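You operate a simulated robot arm through the tools that you are given. There is no shell and no other tool. Be economical: measure what you need, move in short steps, check, and stop when the job is done.

Carry out the task below with a simulated robot arm. There is one attempt and no reset: what you move stays moved.

TASK
Gauge the Lot 92 small coil and put it in the matching pocket.
Fine: close the jaw on it, press Read, draw the jaw back; the pocket that prints its width; leave the other coil.

The check looks at the end state, three seconds after you hand in, the way a careful person would. Anything else that was tipped, shoved, dropped, spilled or broken makes it a failure.

THE ROBOT
A 7-joint arm with a two-finger parallel gripper, fixed in place. Base frame: the origin is at the foot of the arm, x ahead of it, y to its left, z up; the work surface is at about z = 0. Units: m, degrees, N and s.
With the tool pointing down near the work surface it reaches from about 0.24 to 0.62 m from the base axis. Its first joint turns from -66.0 to 66.0 degrees. Payload 2.6 kg.
The tool frame sits at the grasp point between the pads (the TCP): z along the fingers, y along the line on which they close. The tips reach 0.03 m beyond it. The gripper opens to 0.094 m. The fingers are 0.028 m wide and 0.01 m thick; the gripper's body (0.05 by 0.096 m) begins 0.055 m behind the TCP.
Orientation is told as [roll, pitch, yaw] about the base's x, y, z axes, in that order, counted from this pose: with the fingers straight down and closing along the base's y, the tool's x points along the base's -x, its y along +y and its z along -z.

THE INTERFACE
- The arm moves only by the tool jog_arm. Its argument "targets" is a list of rows, each a list of 7 numbers: the shift along the tool's x, y, z in m, then the turn, a rotation vector about the tool's x, y, z in degrees, then the gripper command, from -1 (shut) to 1 (fully open), values between in proportion. In form: [[tx, ty, tz, ax, ay, az, gripper], ...]. A call has 1 to 10 rows; each row shifts and turns the commanded pose from where the row before left it, along the tool's axes as they then stand. A row lasts 0.2 s, in which the tool goes at most 0.05 m and 8.6 degrees; a call with a longer step from one row to the next is refused whole, and so is a gripper value outside its range. Where a pose cannot be reached the arm comes as near as it can. A force on the tool above 90 N (or 10 N above the force at the start of the call, whichever is more), or a blocked arm, ends the call early, and 0.2 s more pass. Each finger travels about 0.072 m/s and halts on what it meets, pressing with about 37 N; the grip force reading is that of the motor and also rises with nothing between the fingers. The clock runs only during rows and for 0.2 s after the last one: add rows that do not move to give the fingers time. It gives the time, the measured TCP pose, the force on the tool (base axes), the opening and the grip force at its end, in the units of the frame above (readings bear some noise), with the torque about the TCP (base axes, N m) and any sound that the robot's microphone picked up, and new pictures: "pictures" is both (left out), scene, wrist or none.
- Cameras (640 x 400 px; columns grow to the right, rows downward): "scene" is fixed at [0.0229, 0.4205, 0.5693]; the picture's right is [-0.88, -0.47, 0.00], its down [-0.24, 0.45, -0.86] and it looks along [0.41, -0.75, -0.52] (base axes); focal length 331 px, centre (320, 200). "wrist" rides on the gripper at [0.076, 0.014, -0.103] in the tool frame; the picture's right is [-0.18, 0.98, 0.00], its down [-0.75, -0.14, -0.64] and it looks along [-0.63, -0.12, 0.77] (tool axes); focal length 243 px, centre (320, 200). There is no depth. A picture from a camera that has moved, and an enlarged one, comes with that camera's place and axes in the base frame and with its lens.
- inspect(camera, box): a new picture of the part [left, top, right, bottom] of that camera's present view, enlarged. It takes no simulated time.
- finish_job(): hands the job in; it is judged then, once.

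Go step by step. Nothing tells you positions but the pictures and the camera data: compare them with the known pose of the tool, close in by small moves and look again before you grip or let go. The budget is 120 turns and 200 pictures, counting those below and the enlarged ones. Unless the task says otherwise, let go and move clear before handing in, and close with one line.

The tools are called after "Emit:" as a command line: name --pt "numbers of a row" for each row, then --argument value for the rest, lists and objects as JSON in quotes. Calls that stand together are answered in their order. jog_arm: Moves the arm, as the interface text tells. Its arguments: {"type":"object","properties":{"targets":{"type":"array","items":{"type":"array","items":{"type":"number"}}},"pictures":{"type":"string","enum":["both","scene","wrist","none"]}},"required":["targets"]} The other tools are called the same way: inspect (camera, box) takes an enlarged picture of a part of a camera's view; finish_job () hands the job in.

At the start:

```text
t: 0.0
tool_pos: [0.3628, -0.081, 0.278]
tool_rot: [0.0, -0.1, 0.0]
wrist_force: [-0.6, 0.6, 0.2]
moment: [0.0, -0.01, -0.01]
width: 0.094
grasp_force: 0.0
```

scene: 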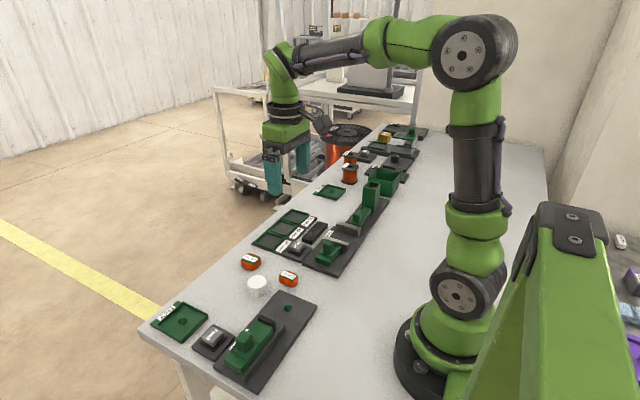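
wrist: 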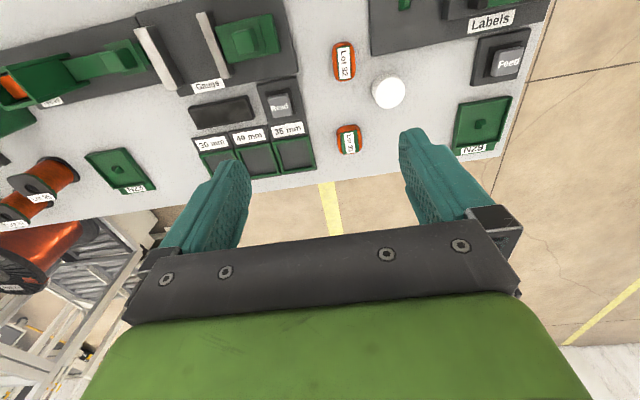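

I see two small coils with lot labels, a gauge with a sliding jaw, a Read button and three pockets. I will look closer at each.

Emit:
inspect --camera "wrist" --box '[310, 30, 420, 170]'

Emit:
inspect --camera "wrist" --box '[100, 0, 330, 200]'

Emit:
inspect --camera "scene" --box '[230, 170, 400, 300]'

```text
2.86 times, centred on (365, 100) of wrist
camera zoom: at [0.2872, -0.0662, 0.3807], right [0.18, 0.98, 0.0], down [0.75, -0.14, 0.64], along [0.63, -0.12, -0.77], focal length 693 px, centre (191, 486)
```

zoom: 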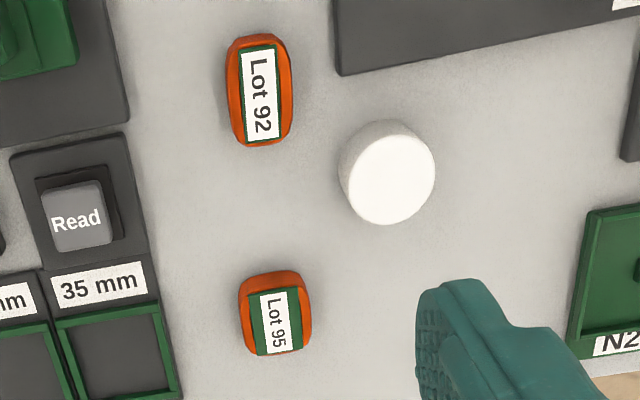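

```text
2.00 times, centred on (215, 100) of wrist
camera zoom: at [0.2872, -0.0662, 0.3807], right [0.18, 0.98, 0.0], down [0.75, -0.14, 0.64], along [0.63, -0.12, -0.77], focal length 485 px, centre (530, 400)
```

zoom: 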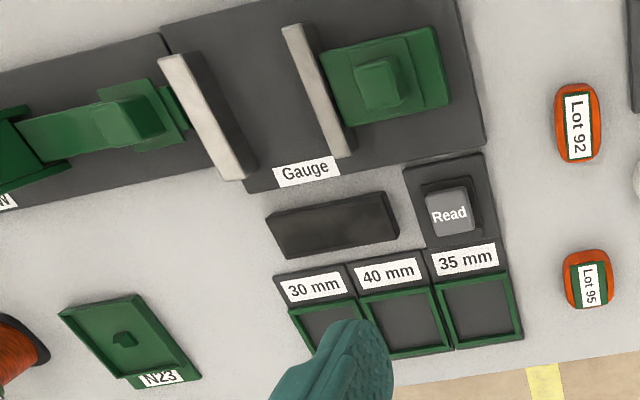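

```text
3.08 times, centred on (315, 235) of scene
camera zoom: at [0.0229, 0.4205, 0.5693], right [-0.88, -0.47, 0.0], down [-0.24, 0.45, -0.86], along [0.41, -0.75, -0.52], focal length 1019 px, centre (335, 92)
```

zoom: 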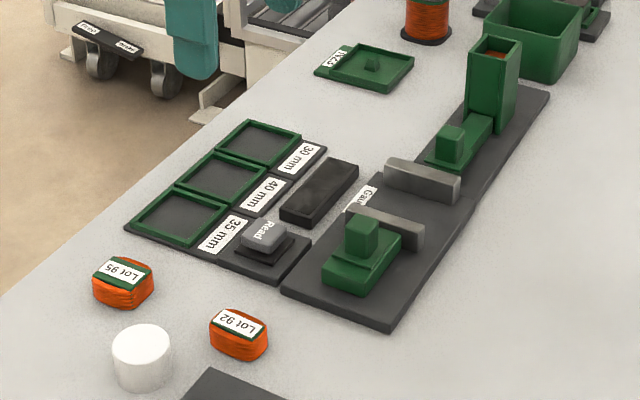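

I place Lot 92 near (0.356, -0.048) and Lot 95 near (0.466, -0.053). The gauge jaws run along x, at y of about -0.20 (with the knob) and -0.28. I'll move over the gauge for a better look.

Emit:
jog_arm --pt "0.03 -0.04 0 0 0 0 1" --pt "0.03 -0.04 0 0 0 0 1" --pt "0.03 -0.04 0 0 0 0 1" --pt "0 -0.02 0 0 0 0 1" --pt "0 0 0 0 0 0 1" --pictures "wrist"

```text
t: 1.2
tool_pos: [0.2726, -0.2199, 0.2762]
tool_rot: [0.0, 0.0, 0.0]
wrist_force: [0.2, -0.1, 0.7]
moment: [-0.03, 0.02, -0.02]
width: 0.0943
grasp_force: 0.3
camera wrist: at [0.1962, -0.206, 0.3794], right [0.18, 0.98, 0.0], down [0.75, -0.14, 0.64], along [0.63, -0.12, -0.77], focal length 243 px, centre (320, 200)
```

wrist: 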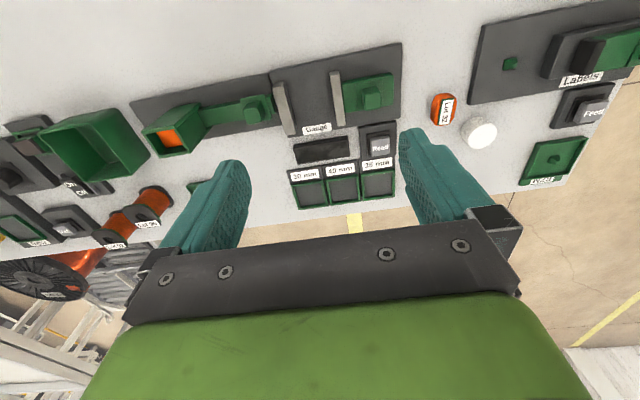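

Emit:
inspect --camera "wrist" --box '[260, 35, 420, 135]'

Emit:
inspect --camera "wrist" --box '[270, 115, 430, 215]'

Emit:
inspect --camera "scene" --box '[290, 200, 370, 280]'

Emit:
inspect --camera "scene" --box '[230, 240, 310, 300]'

```text
4.00 times, centred on (340, 85) of wrist
camera zoom: at [0.1962, -0.206, 0.3794], right [0.18, 0.98, 0.0], down [0.75, -0.14, 0.64], along [0.63, -0.12, -0.77], focal length 970 px, centre (240, 660)
```

zoom: 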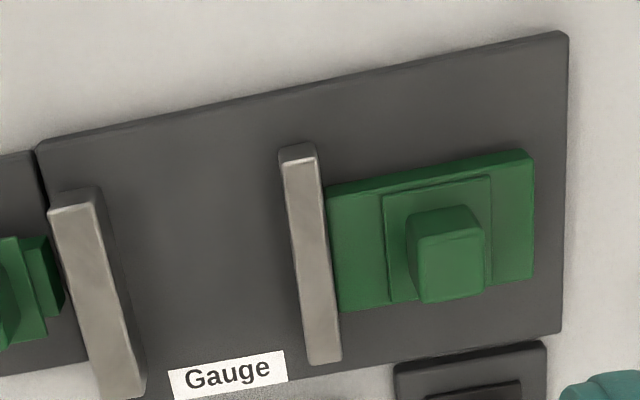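

```text
4.00 times, centred on (350, 165) of wrist
camera zoom: at [0.1962, -0.206, 0.3794], right [0.18, 0.98, 0.0], down [0.75, -0.14, 0.64], along [0.63, -0.12, -0.77], focal length 970 px, centre (200, 340)
```

zoom: 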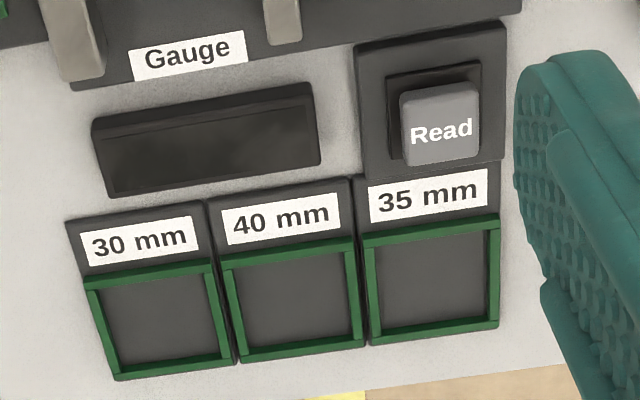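

```text
5.00 times, centred on (330, 240) of scene
camera zoom: at [0.0229, 0.4205, 0.5693], right [-0.88, -0.47, 0.0], down [-0.24, 0.45, -0.86], along [0.41, -0.75, -0.52], focal length 1656 px, centre (270, 0)
```

zoom: 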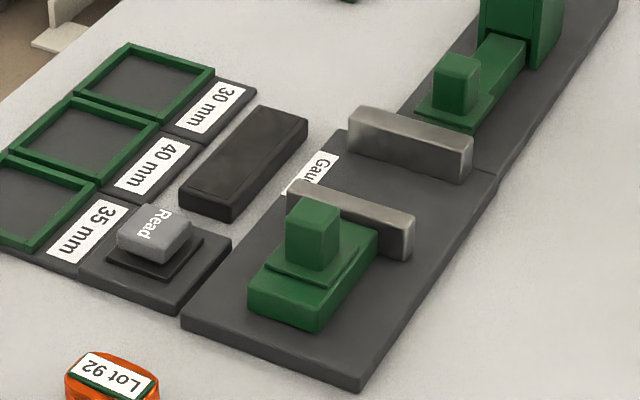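

```text
6.67 times, centred on (270, 270) of scene
camera zoom: at [0.0229, 0.4205, 0.5693], right [-0.88, -0.47, 0.0], down [-0.24, 0.45, -0.86], along [0.41, -0.75, -0.52], focal length 2208 px, centre (653, -267)
```

zoom: 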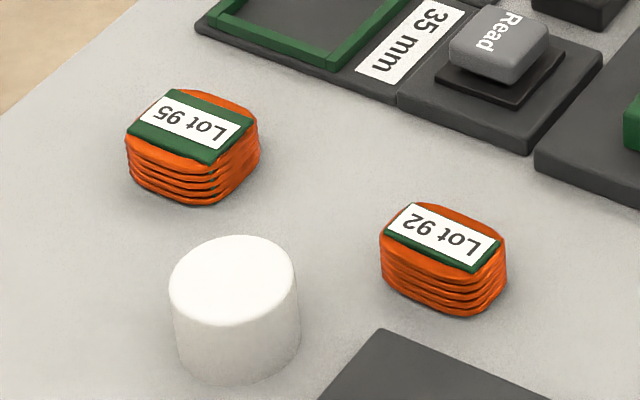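

The fixed jaw's inner face is near y = -0.272 and the moving jaw's near -0.208, centred on x of about 0.311. The knob is near (0.3125, -0.158, 0.055). I'll go over Lot 92 and turn the gripper 90° so the fingers close along x, leaving the gauged faces free.

Emit:
jog_arm --pt "-0.021 0.043 0 0 0 0 1" --pt "-0.021 0.043 0 0 0 0 1" --pt "-0.021 0.043 0 0 0 0 1" --pt "-0.021 0.043 0 0 0 0 1" --pt "0 0 0 0 0 8.5 1" --pt "0 0 0 0 0 8.5 1" --pt "0 0 0 0 0 8.5 1" --pt "0 0 0 0 0 8.5 1" --pt "0 0 0 0 0 8.5 1" --pt "0 0 0 0 0 8.5 1" --pictures "none"

Emit:
jog_arm --pt "0 0 0 0 0 8.5 1" --pt "0 0 0 0 0 8.5 1" --pt "0 0 0 0 0 8.5 1" --pt "0 0 0 0 0 8.5 1" --pt "0 0 0 0 0 5 1" --pt "0 0 0.05 0 0 0 1" --pt "0 0 0.05 0 0 0 1" --pt "0 0 0 0 0 0 1" --pictures "both"

```text
t: 3.4
tool_pos: [0.3562, -0.0488, 0.2768]
tool_rot: [0.0, 0.0, -51.2]
wrist_force: [0.0, -0.3, -0.1]
moment: [0.0, 0.0, 0.02]
width: 0.0938
grasp_force: 0.1
```

```text
t: 5.2
tool_pos: [0.3567, -0.0464, 0.1765]
tool_rot: [0.0, 0.0, -90.1]
wrist_force: [-0.6, 0.5, 0.2]
moment: [0.02, 0.0, -0.01]
width: 0.0938
grasp_force: 0.0
camera wrist: at [0.372, 0.0296, 0.2794], right [0.98, -0.19, 0.0], down [-0.14, -0.75, 0.64], along [-0.12, -0.63, -0.77], focal length 243 px, centre (320, 200)
```

scene: 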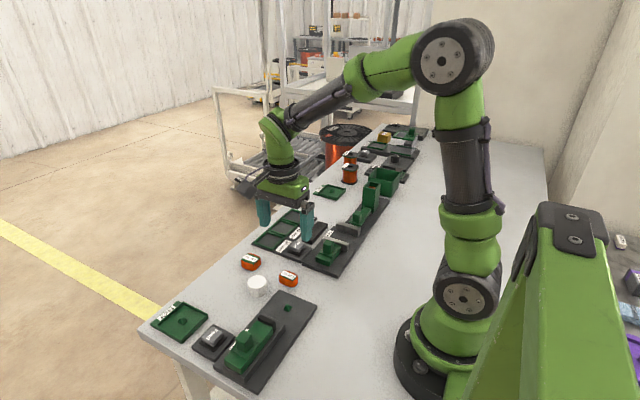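
wrist: 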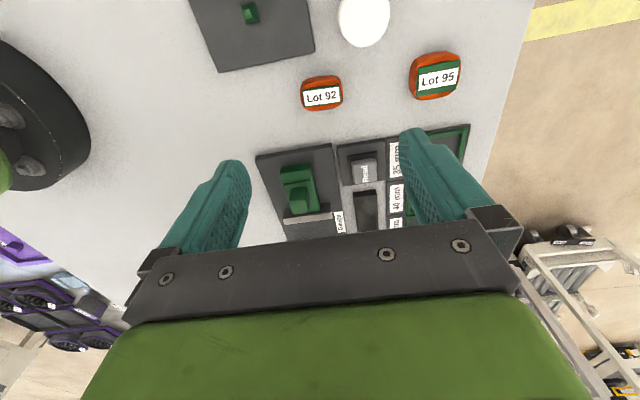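

Clear view of Lot 92. I'll enlarge it.

Emit:
inspect --camera "wrist" --box '[280, 60, 360, 120]'

```text
6.67 times, centred on (320, 90) of wrist
camera zoom: at [0.372, 0.0296, 0.2794], right [0.98, -0.19, 0.0], down [-0.14, -0.75, 0.64], along [-0.12, -0.63, -0.77], focal length 1618 px, centre (320, 933)
```

zoom: 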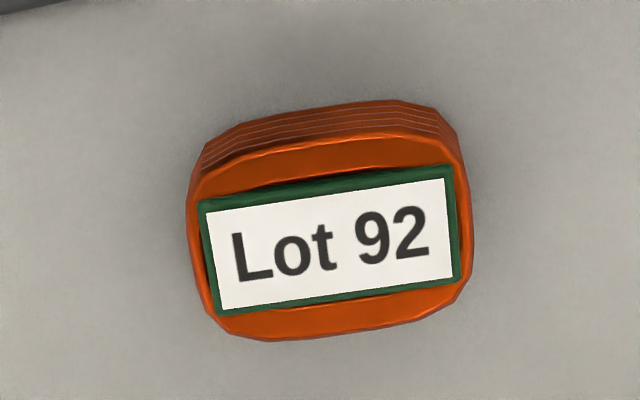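

Lot 92 is about 41 x 30 mm, centred near (0.3588, -0.047) and turned about -3°. I'll align and descend partway.

Emit:
jog_arm --pt "0 0.002 0.04 0 0 3 1" --pt "0 0 0.04 0 0 0 1" --pt "0 0 0.02 0 0 0 1" --pt "0 0 0 0 0 0 1" --pictures "both"

```text
t: 6.2
tool_pos: [0.3582, -0.0465, 0.0758]
tool_rot: [0.0, 0.1, -93.2]
wrist_force: [-0.2, 0.4, 0.2]
moment: [0.01, 0.01, 0.0]
width: 0.0938
grasp_force: 0.0
camera wrist: at [0.3775, 0.0288, 0.1794], right [0.97, -0.24, 0.0], down [-0.18, -0.74, 0.64], along [-0.15, -0.62, -0.77], focal length 243 px, centre (320, 200)
```

scene: 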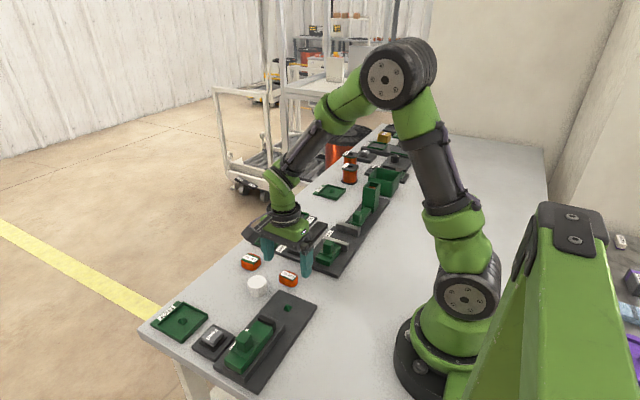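
wrist: 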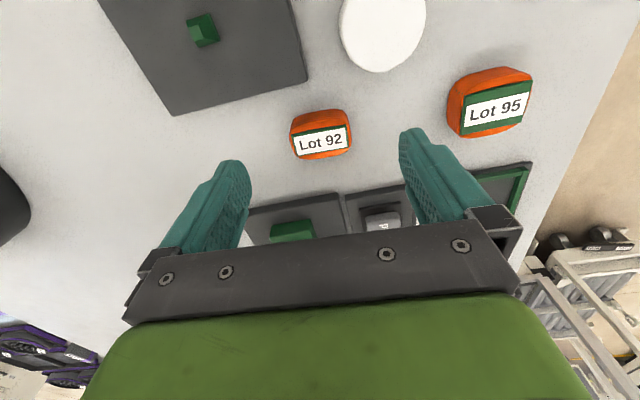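

The estimate holds at about (0.3597, -0.0477). I'll descend the rest, checking before gripping.

Emit:
jog_arm --pt "-0.0012 0.0015 0.02 0 0 0 1" --pt "0 0 0.018 0 0 0 1" --pt "0 0 0 0 0 0 1" --pictures "both"

Emit:
inspect --camera "wrist" --box '[220, 80, 460, 230]'

Emit:
inspect --camera "scene" --box '[240, 220, 340, 300]'

```text
t: 7.0
tool_pos: [0.3606, -0.0483, 0.0394]
tool_rot: [0.0, 0.0, -92.9]
wrist_force: [0.9, -0.7, 0.1]
moment: [0.03, -0.01, 0.01]
width: 0.0943
grasp_force: 0.1
camera wrist: at [0.3787, 0.0265, 0.1417], right [0.97, -0.24, 0.0], down [-0.18, -0.75, 0.64], along [-0.15, -0.62, -0.77], focal length 243 px, centre (320, 200)
```

scene: 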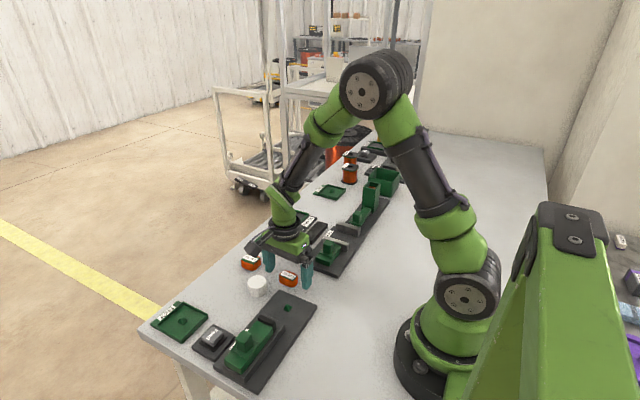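
wrist: 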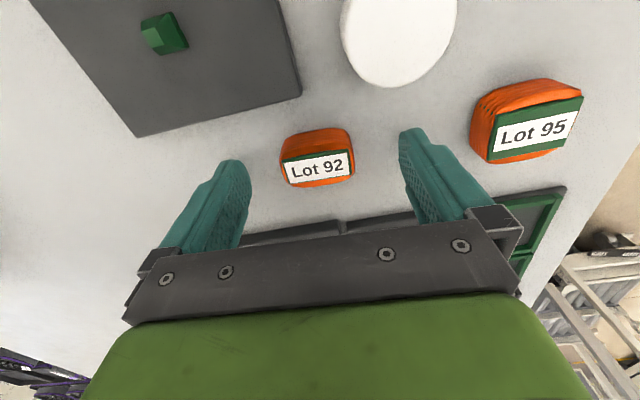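

```text
2.67 times, centred on (340, 155) of wrist
camera zoom: at [0.3787, 0.0265, 0.1417], right [0.97, -0.24, 0.0], down [-0.18, -0.75, 0.64], along [-0.15, -0.62, -0.77], focal length 647 px, centre (267, 320)
```

zoom: 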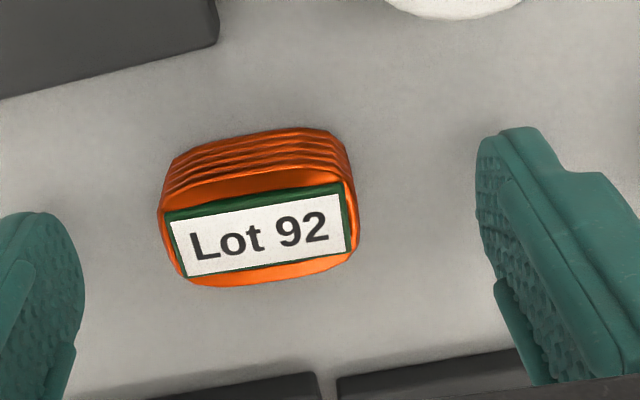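

```text
5.00 times, centred on (290, 260) of scene
camera zoom: at [0.0229, 0.4205, 0.5693], right [-0.88, -0.47, 0.0], down [-0.24, 0.45, -0.86], along [0.41, -0.75, -0.52], focal length 1656 px, centre (470, -100)
```

zoom: 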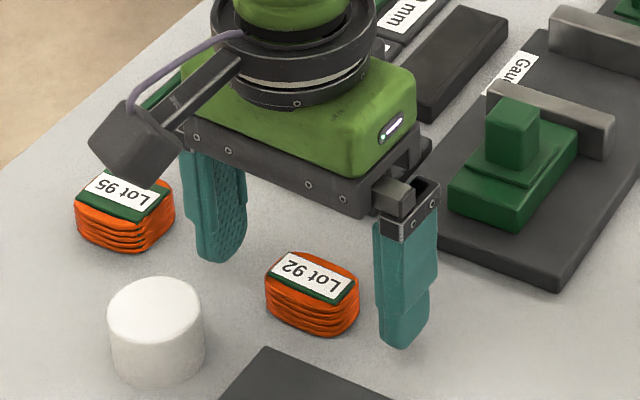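

Aligned with the coil between the fingers. Closing.

Emit:
jog_arm --pt "0.0012 0 0.002 0 0 0 1" --pt "0 0 0 0 0 0 0" --pt "0 0 0 0 0 0 -0.5" --pt "0 0 0 0 0 0 -1" --pt "0 0 0 0 0 0 -1" --pt "0 0 0 0 0 0 -1" --pictures "wrist"

```text
t: 8.4
tool_pos: [0.36, -0.0477, 0.0374]
tool_rot: [0.0, 0.0, -93.0]
wrist_force: [0.4, -0.3, -0.2]
moment: [-0.05, -0.01, -0.01]
width: 0.043
grasp_force: 36.6
camera wrist: at [0.3793, 0.0274, 0.1402], right [0.97, -0.24, 0.0], down [-0.18, -0.75, 0.64], along [-0.15, -0.62, -0.77], focal length 243 px, centre (320, 200)
```

wrist: 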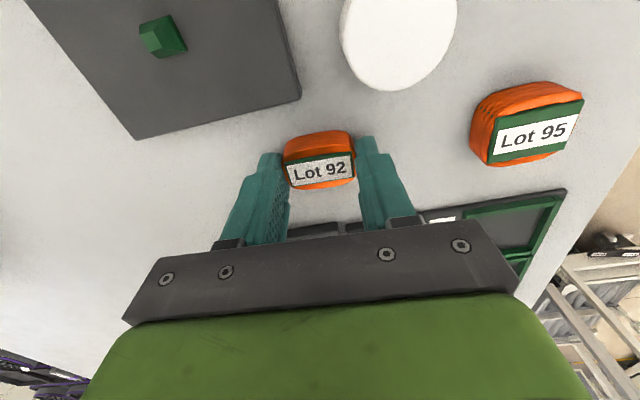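

Gripped (43 mm long). I'll lift, straighten, and carry it over the gauge gap.

Emit:
jog_arm --pt "0 0 -0.045 0 0 0 -1" --pt "0 0 -0.045 0 0 -3 -1" --pt "-0.04 -0.01 0 0 0 0 -1" --pt "-0.04 -0.01 0 0 0 0 -1" --pt "-0.04 -0.01 0 0 0 0 -1" --pt "-0.04 -0.01 0 0 0 0 -1" --pt "-0.032 -0.009 0 0 0 0 -1" --pt "0 0 0 0 0 0 -1" --pictures "both"

```text
t: 10.2
tool_pos: [0.3115, -0.2413, 0.1272]
tool_rot: [0.0, 0.0, -90.0]
wrist_force: [-0.5, 0.0, -1.2]
moment: [-0.02, -0.03, -0.01]
width: 0.0429
grasp_force: 37.4
camera wrist: at [0.3264, -0.1642, 0.2298], right [0.98, -0.18, 0.0], down [-0.14, -0.75, 0.64], along [-0.12, -0.63, -0.77], focal length 243 px, centre (320, 200)
```

scene: 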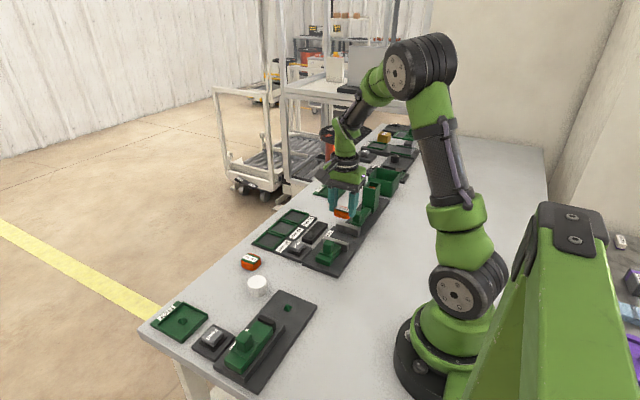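
wrist: 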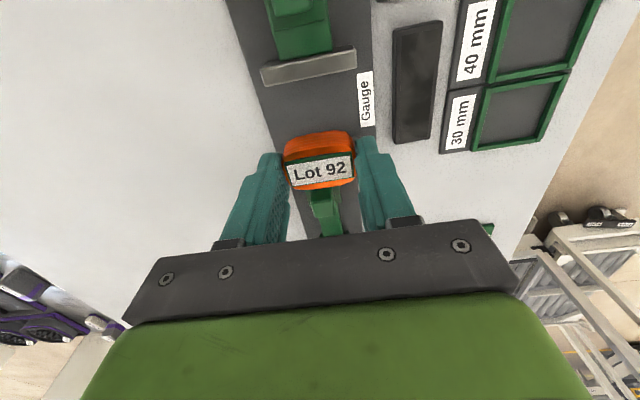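

The gap is directly below and the coil is centred. I'll descend to just above the gauge bed.

Emit:
jog_arm --pt "0.001 0 0.035 0 0 0 -1" --pt "0 0 0.033 0 0 0 -1" --pt "0 0 0 0 0 0 -1" --pictures "both"

Emit:
inspect --camera "wrist" --box '[200, 40, 440, 240]'

Emit:
inspect --camera "scene" --box '[290, 180, 390, 260]'

```text
t: 11.0
tool_pos: [0.3122, -0.2393, 0.0614]
tool_rot: [0.0, 0.0, -90.0]
wrist_force: [0.1, -0.2, -0.2]
moment: [0.0, -0.02, -0.01]
width: 0.043
grasp_force: 37.2
camera wrist: at [0.3263, -0.1632, 0.1638], right [0.98, -0.18, 0.0], down [-0.14, -0.75, 0.64], along [-0.12, -0.63, -0.77], focal length 243 px, centre (320, 200)
```

scene: 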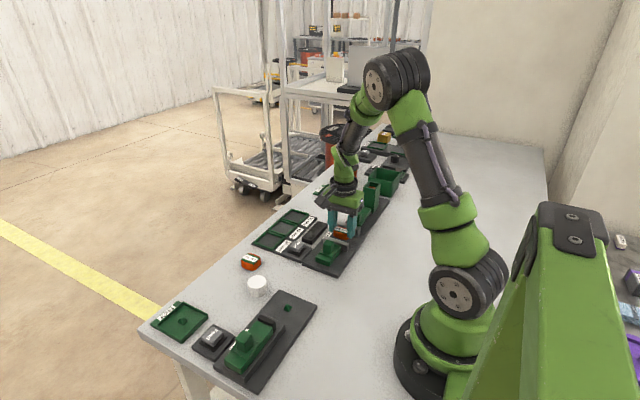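
wrist: 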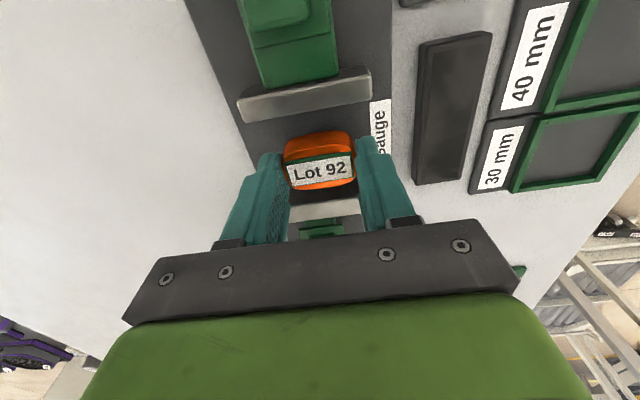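

```text
2.00 times, centred on (320, 140) of wrist
camera zoom: at [0.3263, -0.1632, 0.1638], right [0.98, -0.18, 0.0], down [-0.14, -0.75, 0.64], along [-0.12, -0.63, -0.77], focal length 485 px, centre (320, 320)
```

zoom: 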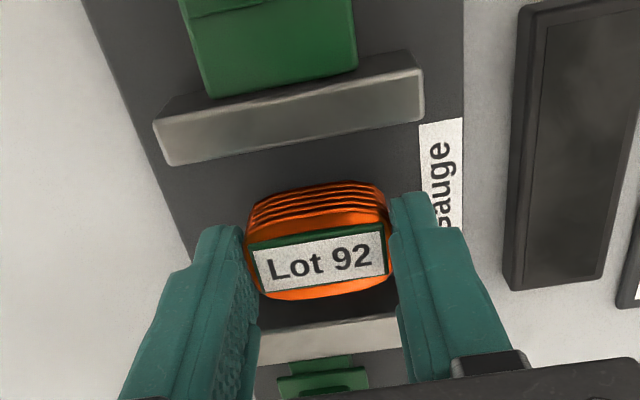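

```text
5.00 times, centred on (340, 220) of scene
camera zoom: at [0.0229, 0.4205, 0.5693], right [-0.88, -0.47, 0.0], down [-0.24, 0.45, -0.86], along [0.41, -0.75, -0.52], focal length 1656 px, centre (220, 100)
```

zoom: 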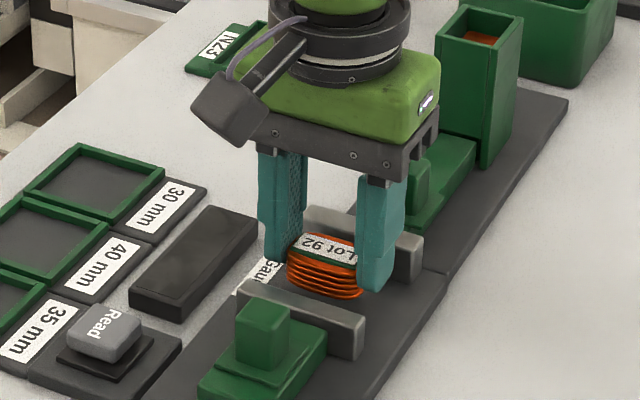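

The coil is in the gap between the jaws. I'll lower it in small steps until it touches.

Emit:
jog_arm --pt "0 0 0.005 0 0 0 -1" --pt "0 0 0.004 0 0 0 -1" --pt "0 0 0 0 0 0 -1" --pictures "none"

Emit:
jog_arm --pt "0 0 0.002 0 0 0 -1" --pt "0 0 0 0 0 0 -1" --pictures "none"

Emit:
jog_arm --pt "0 0 0.002 0 0 0 -1" --pt "0 0 0 0 0 0 -1" --pictures "wrist"

```text
t: 11.8
tool_pos: [0.3104, -0.2398, 0.0514]
tool_rot: [-0.1, -0.1, -90.1]
wrist_force: [0.1, 0.1, -0.4]
moment: [0.0, 0.01, -0.01]
width: 0.0429
grasp_force: 36.7
```

```text
t: 12.4
tool_pos: [0.3109, -0.2391, 0.0495]
tool_rot: [0.0, 0.0, -90.0]
wrist_force: [0.3, -0.2, -1.0]
moment: [-0.01, -0.01, 0.0]
width: 0.0429
grasp_force: 37.3
```

```text
t: 13.0
tool_pos: [0.311, -0.2398, 0.0475]
tool_rot: [0.1, -0.1, -90.1]
wrist_force: [-5.0, 3.9, 27.5]
moment: [0.15, 0.17, -0.11]
width: 0.0433
grasp_force: 37.3
camera wrist: at [0.3259, -0.1634, 0.1512], right [0.98, -0.19, 0.0], down [-0.14, -0.75, 0.64], along [-0.12, -0.63, -0.77], focal length 243 px, centre (320, 200)
```

wrist: 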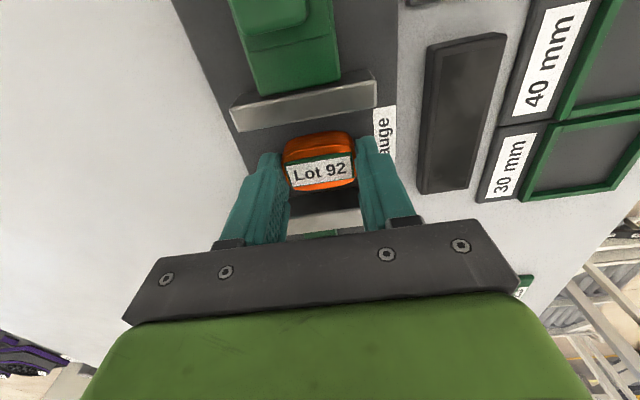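

Touchdown at about z 0.048. I'll ease off and open slightly, then rise.

Emit:
jog_arm --pt "0 0 -0.001 0 0 0 -1" --pt "0 0 0 0 0 0 0.1" --pt "0 0 0 0 0 0 0.4" --pt "0 0 0 0 0 0 0.4" --pt "0 0 -0.02 0 0 0 0.4" --pt "0 0 -0.04 0 0 0 0.4" --pt "0 0 -0.03 0 0 0 0.4" --pt "0 0 0 0 0 0 0.4" --pictures "both"

Emit:
inspect --camera "wrist" --box '[200, 0, 440, 200]'

```text
t: 14.8
tool_pos: [0.3122, -0.2404, 0.1368]
tool_rot: [0.0, 0.0, -90.1]
wrist_force: [0.1, -0.4, 0.3]
moment: [0.01, 0.01, 0.02]
width: 0.0658
grasp_force: 0.1
camera wrist: at [0.3264, -0.1635, 0.2394], right [0.98, -0.18, 0.0], down [-0.14, -0.75, 0.64], along [-0.12, -0.63, -0.77], focal length 243 px, centre (320, 200)
```

scene: 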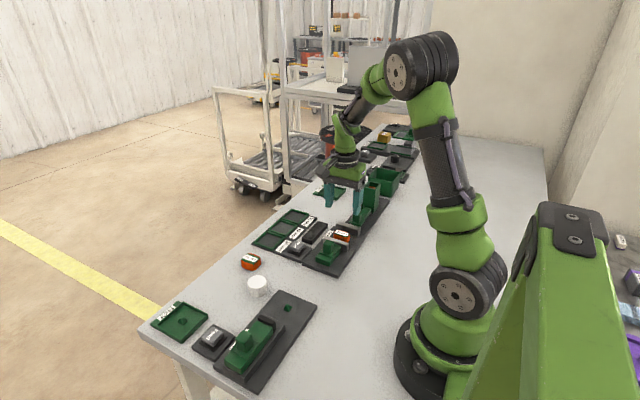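
wrist: 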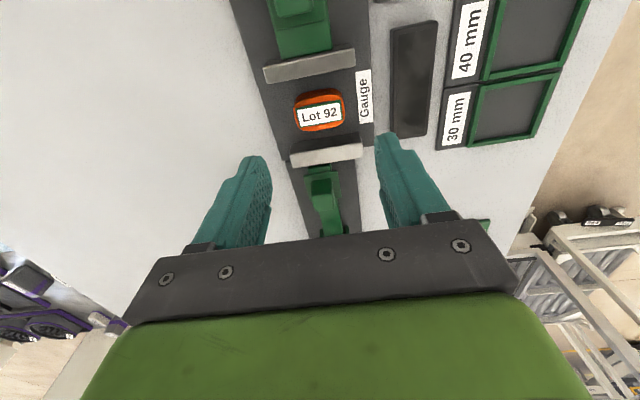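

```text
2.00 times, centred on (320, 100) of wrist
camera zoom: at [0.3264, -0.1635, 0.2394], right [0.98, -0.18, 0.0], down [-0.14, -0.75, 0.64], along [-0.12, -0.63, -0.77], focal length 485 px, centre (320, 400)
```

zoom: 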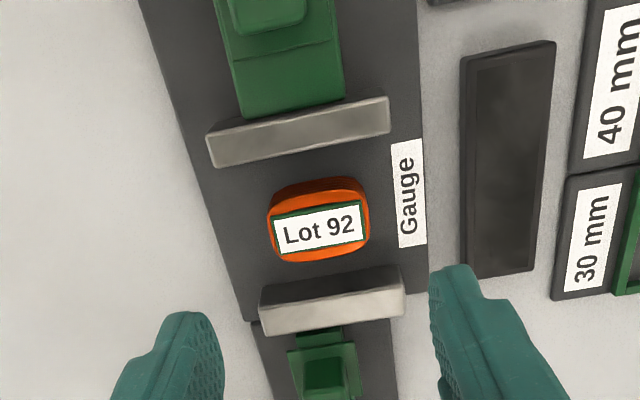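

The coil stands flat between the jaws. Next I'll go over the knob.

Emit:
jog_arm --pt "0.042 0 0 0 0 0 0.4" --pt "0.04 0 0 0 0 0 0.4" --pt "0 0 0.03 0 0 0 0.2" --pt "0 0 0 0 0 0 0.2" --pictures "both"

Emit:
inspect --camera "wrist" --box '[200, 60, 440, 240]'

Emit:
inspect --camera "scene" --box '[290, 190, 380, 280]'

```text
t: 15.8
tool_pos: [0.3123, -0.1576, 0.1073]
tool_rot: [-0.1, 0.0, -90.0]
wrist_force: [0.6, -0.4, 0.1]
moment: [-0.02, -0.02, -0.01]
width: 0.0564
grasp_force: 0.0
camera wrist: at [0.3262, -0.0806, 0.2107], right [0.98, -0.18, 0.0], down [-0.14, -0.75, 0.64], along [-0.12, -0.63, -0.77], focal length 243 px, centre (320, 200)
```

scene: 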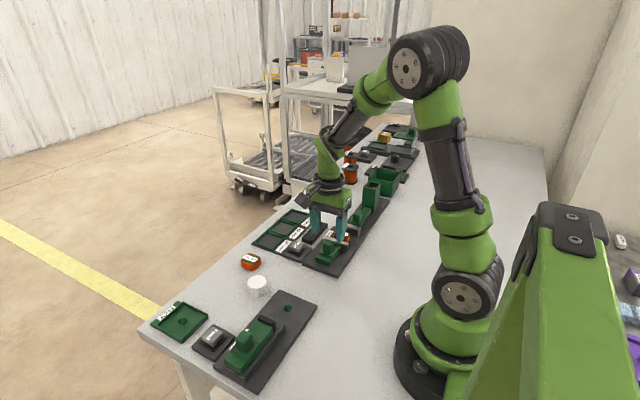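
wrist: 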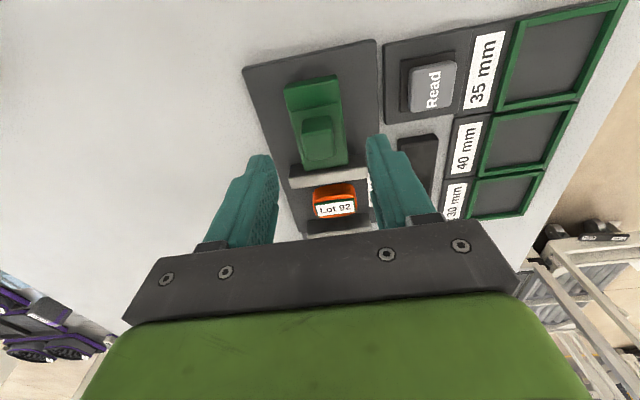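

```text
2.22 times, centred on (320, 150) of wrist
camera zoom: at [0.3262, -0.0806, 0.2107], right [0.98, -0.18, 0.0], down [-0.14, -0.75, 0.64], along [-0.12, -0.63, -0.77], focal length 539 px, centre (320, 311)
```

zoom: 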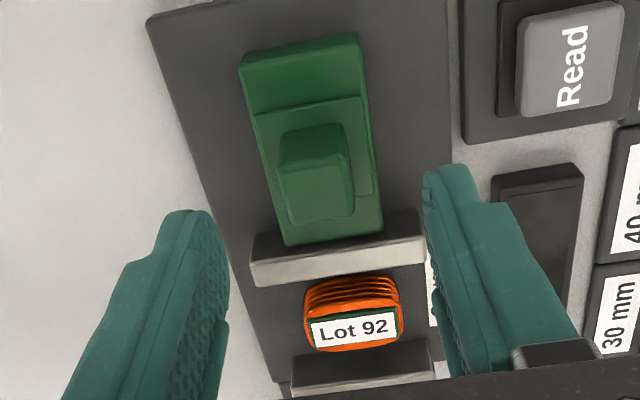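

```text
4.44 times, centred on (335, 235) of scene
camera zoom: at [0.0229, 0.4205, 0.5693], right [-0.88, -0.47, 0.0], down [-0.24, 0.45, -0.86], along [0.41, -0.75, -0.52], focal length 1472 px, centre (253, 44)
```

zoom: 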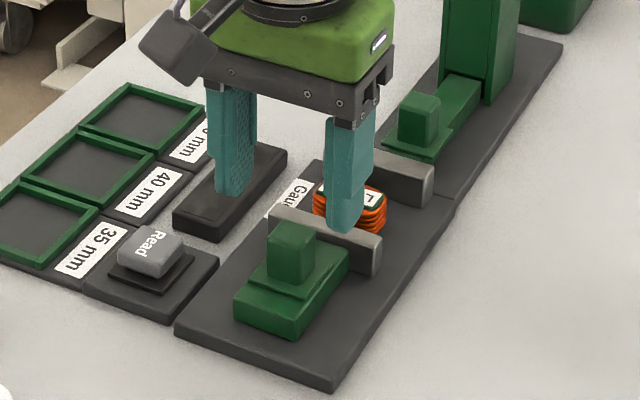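

The knob is centred at about (0.3105, -0.159) with its base near z = 0.028. I'll descend and grip it lightly at height 0.066.

Emit:
jog_arm --pt "-0.001 -0.0015 0.02 0 0 0 0.2" --pt "0 0 0.021 0 0 0 0.2" --pt "0 0 0 0 0 0 0.2" --pt "0 0 0 0 0 0 -0.3" --pt "0 0 0 0 0 0 -1" --pt "0 0 0 0 0 0 -1" --pictures "both"

Emit:
inspect --camera "wrist" --box '[200, 60, 440, 240]'

```text
t: 17.2
tool_pos: [0.3098, -0.1586, 0.0669]
tool_rot: [0.0, 0.1, -90.0]
wrist_force: [9.7, -3.4, -11.2]
moment: [0.2, -0.04, -0.08]
width: 0.0219
grasp_force: 45.0
camera wrist: at [0.3247, -0.0826, 0.1701], right [0.98, -0.18, 0.0], down [-0.14, -0.75, 0.64], along [-0.12, -0.63, -0.77], focal length 243 px, centre (320, 200)
```

scene: 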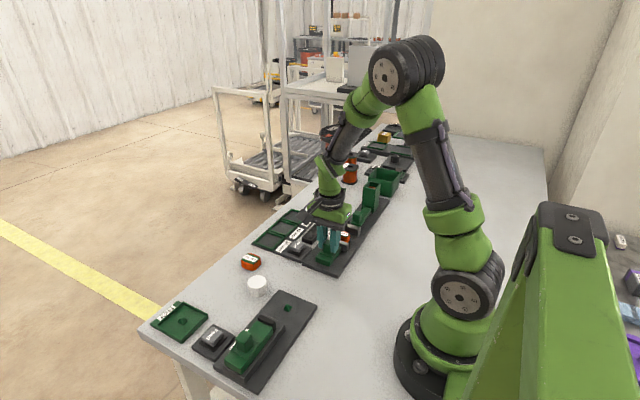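
wrist: 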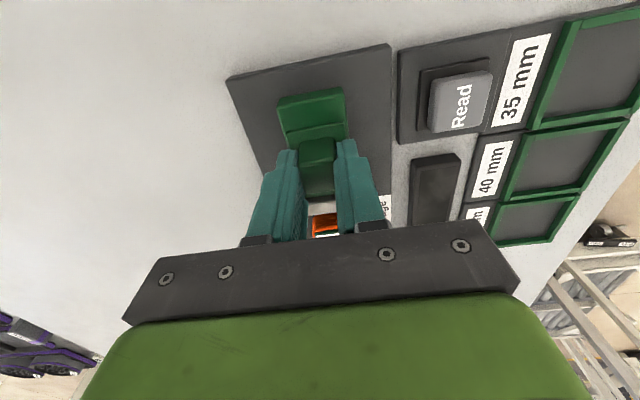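

```text
2.22 times, centred on (320, 150) of wrist
camera zoom: at [0.3247, -0.0826, 0.1701], right [0.98, -0.18, 0.0], down [-0.14, -0.75, 0.64], along [-0.12, -0.63, -0.77], focal length 539 px, centre (320, 311)
```

zoom: 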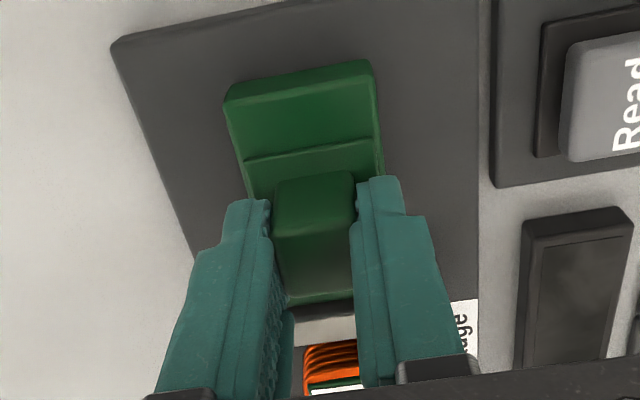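

The knob is gripped. I'll slide the jaw toward -y in small steps.

Emit:
jog_arm --pt "-0.004 0 0 0 0 0 -1" --pt "-0.004 0 0 0 0 0 -1" --pt "-0.004 0 0 0 0 0 -1" --pt "-0.004 0 0 0 0 0 -1" --pt "-0.004 0 0 0 0 0 -1" --pt "0 0 0 0 0 0 -1" --pictures "both"

Emit:
inspect --camera "scene" --box '[290, 190, 380, 280]'

```text
t: 18.6
tool_pos: [0.3098, -0.1788, 0.0665]
tool_rot: [0.1, 0.0, -90.0]
wrist_force: [12.4, 1.7, 0.6]
moment: [0.26, 0.03, 0.02]
width: 0.0219
grasp_force: 45.1
camera wrist: at [0.3247, -0.1027, 0.1702], right [0.98, -0.18, 0.0], down [-0.14, -0.75, 0.64], along [-0.12, -0.63, -0.77], focal length 243 px, centre (320, 200)
```

scene: 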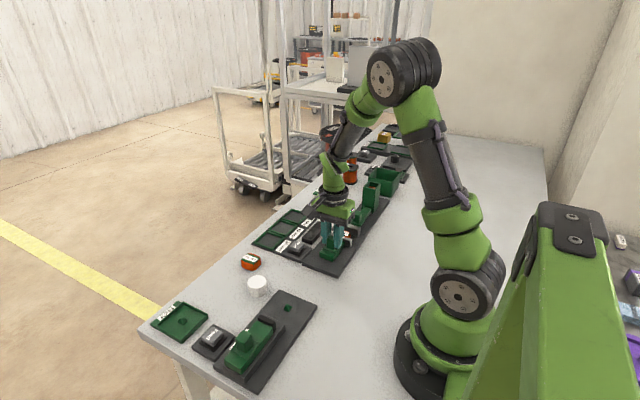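
wrist: 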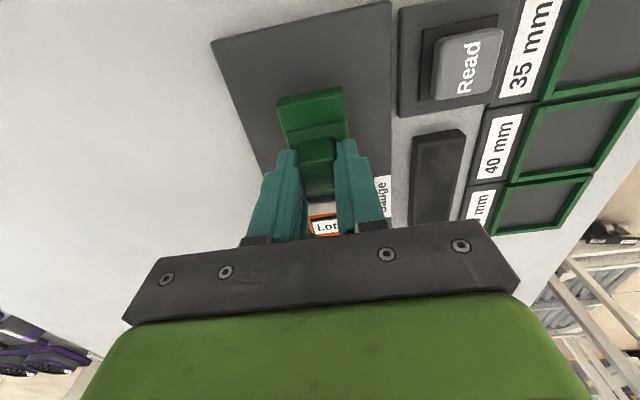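

```text
4.44 times, centred on (335, 235) of scene
camera zoom: at [0.0229, 0.4205, 0.5693], right [-0.88, -0.47, 0.0], down [-0.24, 0.45, -0.86], along [0.41, -0.75, -0.52], focal length 1472 px, centre (253, 44)
```

zoom: 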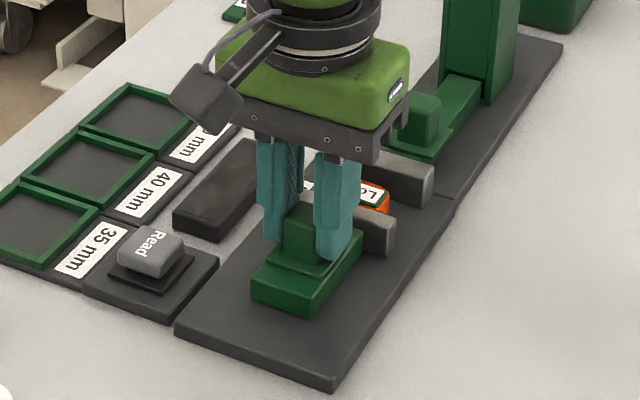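

The jaw is sliding. I'll continue gently until it closes on the coil.

Emit:
jog_arm --pt "-0.003 0 0 0 0 0 -1" --pt "-0.003 0 0 0 0 0 -1" --pt "-0.002 0 0 0 0 0 -1" --pt "0 0 0 0 0 0 -1" --pictures "none"

Emit:
jog_arm --pt "-0.002 0 0 0 0 0 -1" --pt "0 0 0 0 0 0 -1" --pictures "none"

Emit:
jog_arm --pt "-0.001 0 0 0 0 0 -1" --pt "0 0 0 0 0 0 -1" --pictures "wrist"

```text
t: 19.6
tool_pos: [0.3091, -0.1873, 0.0679]
tool_rot: [0.1, 0.0, -90.0]
wrist_force: [19.9, 2.7, -0.3]
moment: [1.07, -0.28, 0.01]
width: 0.0218
grasp_force: 45.5
```

```text
t: 20.2
tool_pos: [0.3104, -0.1892, 0.0669]
tool_rot: [0.1, -0.1, -90.1]
wrist_force: [5.4, 3.0, 24.2]
moment: [0.94, 0.05, 0.22]
width: 0.0216
grasp_force: 45.0
```

```text
t: 20.8
tool_pos: [0.3098, -0.1904, 0.0668]
tool_rot: [0.0, -0.1, -90.1]
wrist_force: [1.1, 1.5, 23.9]
moment: [-0.07, -0.03, 0.02]
width: 0.0218
grasp_force: 45.0
camera wrist: at [0.325, -0.1143, 0.17], right [0.98, -0.19, 0.0], down [-0.14, -0.75, 0.64], along [-0.12, -0.63, -0.77], focal length 243 px, centre (320, 200)
```

wrist: 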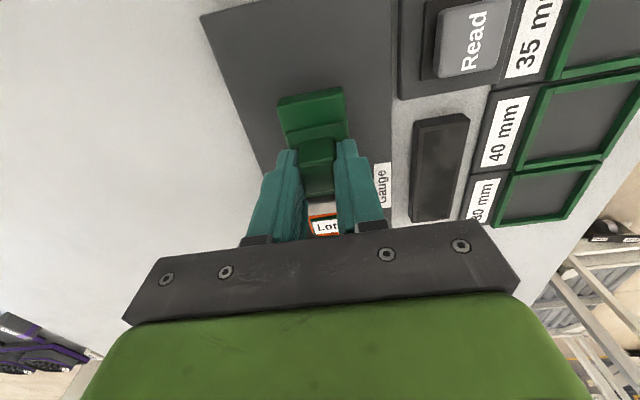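

The jaw has travelled 32 mm with no firm contact yet. Continuing in 1 mm steps.

Emit:
jog_arm --pt "-0.001 0 0 0 0 0 -1" --pt "0 0 0 0 0 0 -1" --pictures "none"

Emit:
jog_arm --pt "-0.001 0 0 0 0 0 -1" --pt "0 0 0 0 0 0 -1" --pictures "wrist"

Emit:
inspect --camera "scene" --box '[310, 190, 380, 270]'

```text
t: 21.4
tool_pos: [0.3105, -0.1908, 0.0666]
tool_rot: [0.0, 0.0, -90.1]
wrist_force: [-5.1, 2.7, 30.5]
moment: [-0.29, 0.09, 0.18]
width: 0.0218
grasp_force: 45.2
```

```text
t: 22.0
tool_pos: [0.309, -0.1904, 0.0665]
tool_rot: [0.0, 0.0, -90.1]
wrist_force: [-6.5, 9.0, 30.3]
moment: [0.03, 0.03, 0.08]
width: 0.0217
grasp_force: 44.6
camera wrist: at [0.3251, -0.1151, 0.1698], right [0.98, -0.18, 0.0], down [-0.14, -0.75, 0.64], along [-0.12, -0.63, -0.77], focal length 243 px, centre (320, 200)
```

wrist: 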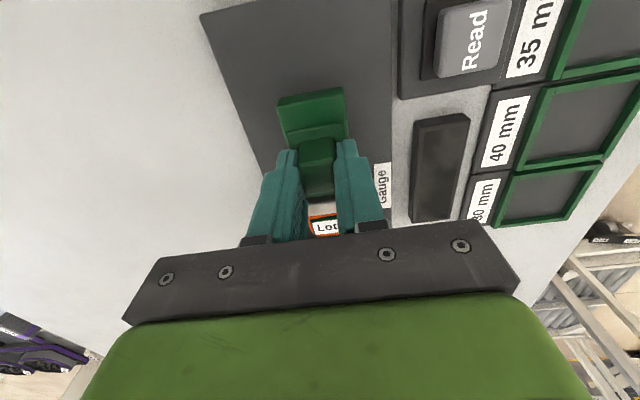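

```text
5.00 times, centred on (345, 230) of scene
camera zoom: at [0.0228, 0.4206, 0.5693], right [-0.88, -0.47, 0.0], down [-0.24, 0.45, -0.86], along [0.41, -0.75, -0.52], focal length 1656 px, centre (195, 50)
```

zoom: 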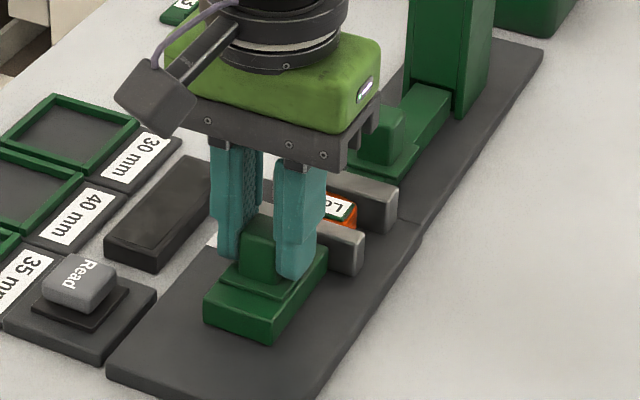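

The jaw has stalled at -0.1904 with the force rising, so it seems closed on the coil. One more firm millimetre, then I'll check.

Emit:
jog_arm --pt "-0.0015 0 0 0 0 0 -1" --pt "0 0 0 0 0 0 -1" --pt "0 0 0 0 0 0 -1" --pictures "none"

```text
t: 22.8
tool_pos: [0.3106, -0.1918, 0.0659]
tool_rot: [0.0, 0.3, -90.0]
wrist_force: [-2.9, 19.8, 22.5]
moment: [0.46, -0.12, -0.03]
width: 0.0219
grasp_force: 45.3
```

The jaw is firm on the coil (20 N). I'll let go of the knob and rise.

Emit:
jog_arm --pt "0 0 0 0 0 0 -0.5" --pt "0 0 0 0 0 0 0" --pt "0 0 0 0 0 0 0" --pt "0 0 -0.03 0 0 0 0" --pt "0 0 -0.03 0 0 0 0" --pt "0.03 0 0 0 0 0 0" --pt "0 0 0 0 0 0 0" --pictures "both"

Emit:
inspect --camera "wrist" --box '[240, 40, 560, 240]'

Emit:
inspect --camera "scene" --box '[280, 190, 380, 270]'

```text
t: 24.4
tool_pos: [0.3098, -0.1627, 0.1265]
tool_rot: [0.0, -0.1, -90.0]
wrist_force: [0.2, 0.1, 0.0]
moment: [-0.02, 0.01, -0.02]
width: 0.0471
grasp_force: 0.1
camera wrist: at [0.3247, -0.0872, 0.2294], right [0.98, -0.18, 0.0], down [-0.14, -0.75, 0.64], along [-0.12, -0.63, -0.77], focal length 243 px, centre (320, 200)
```

scene: 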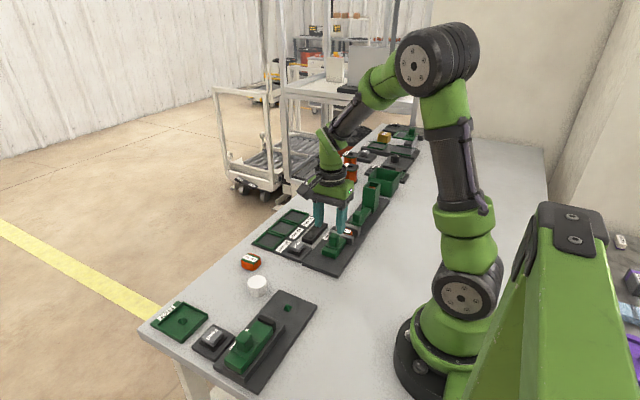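
wrist: 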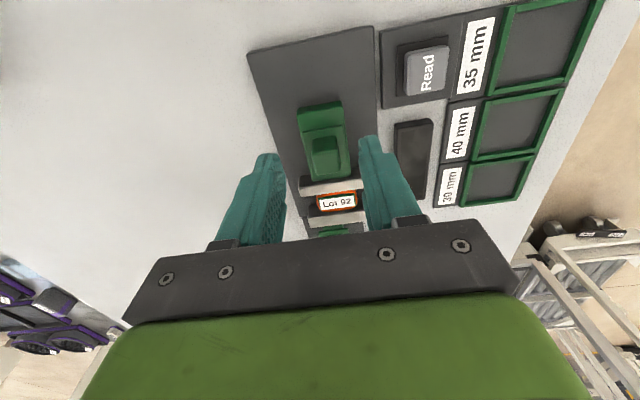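

```text
2.00 times, centred on (400, 140) of wrist
camera zoom: at [0.3247, -0.0872, 0.2294], right [0.98, -0.18, 0.0], down [-0.14, -0.75, 0.64], along [-0.12, -0.63, -0.77], focal length 485 px, centre (160, 320)
```

zoom: 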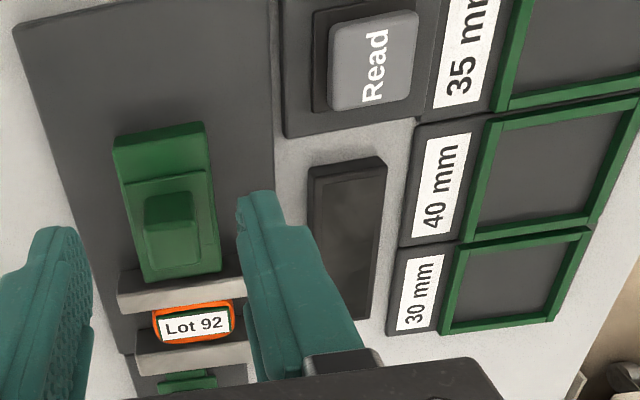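

```text
5.00 times, centred on (330, 230) of scene
camera zoom: at [0.0229, 0.4205, 0.5693], right [-0.88, -0.47, 0.0], down [-0.24, 0.45, -0.86], along [0.41, -0.75, -0.52], focal length 1656 px, centre (270, 50)
```

zoom: 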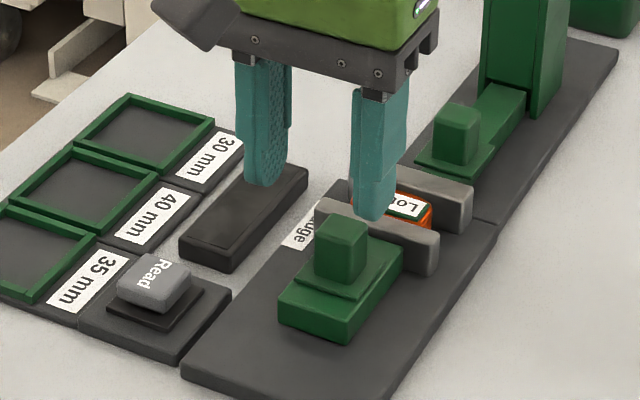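

The jaws hold the coil. Next I'll close the fingers and move above the Read button at about (0.396, -0.145).

Emit:
jog_arm --pt "0.009 0.043 0 0 0 0 -1" --pt "0.009 0.043 0 0 0 0 -1" --pt "0 0 0.035 0 0 0 -1" --pt "0 0 0.015 0 0 0 -1" --pt "0 0 0 0 0 0 -1" --pictures "both"

Emit:
inspect --camera "scene" --box '[260, 190, 360, 270]'

```text
t: 25.6
tool_pos: [0.3956, -0.1423, 0.0767]
tool_rot: [0.0, 0.0, -90.0]
wrist_force: [-0.2, 0.7, 0.1]
moment: [0.0, 0.01, 0.0]
width: 0.0
grasp_force: 32.8
camera wrist: at [0.4102, -0.068, 0.1789], right [0.98, -0.18, 0.0], down [-0.14, -0.75, 0.64], along [-0.12, -0.63, -0.77], focal length 243 px, centre (320, 200)
```

scene: 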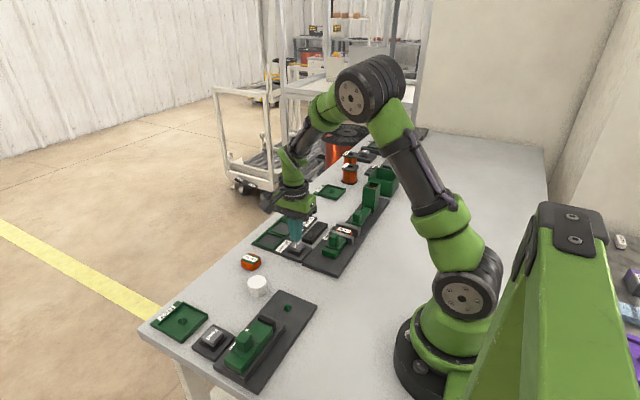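
wrist: 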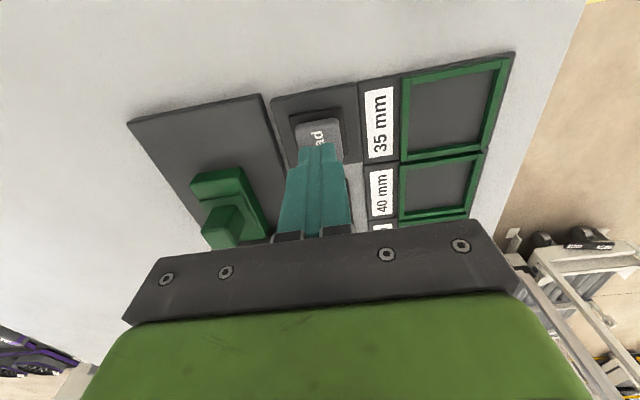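

```text
5.00 times, centred on (310, 230) of scene
camera zoom: at [0.0229, 0.4205, 0.5693], right [-0.88, -0.47, 0.0], down [-0.24, 0.45, -0.86], along [0.41, -0.75, -0.52], focal length 1656 px, centre (370, 50)
```

zoom: 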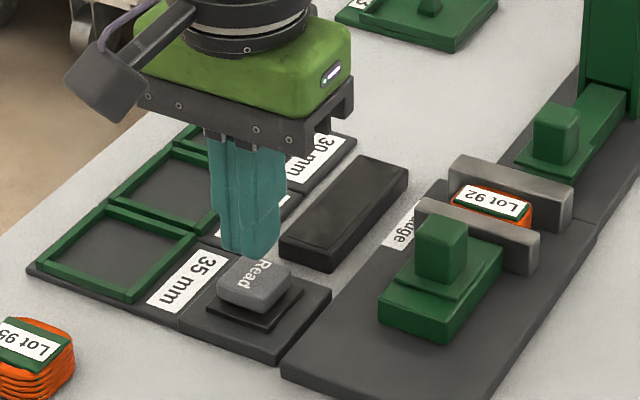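

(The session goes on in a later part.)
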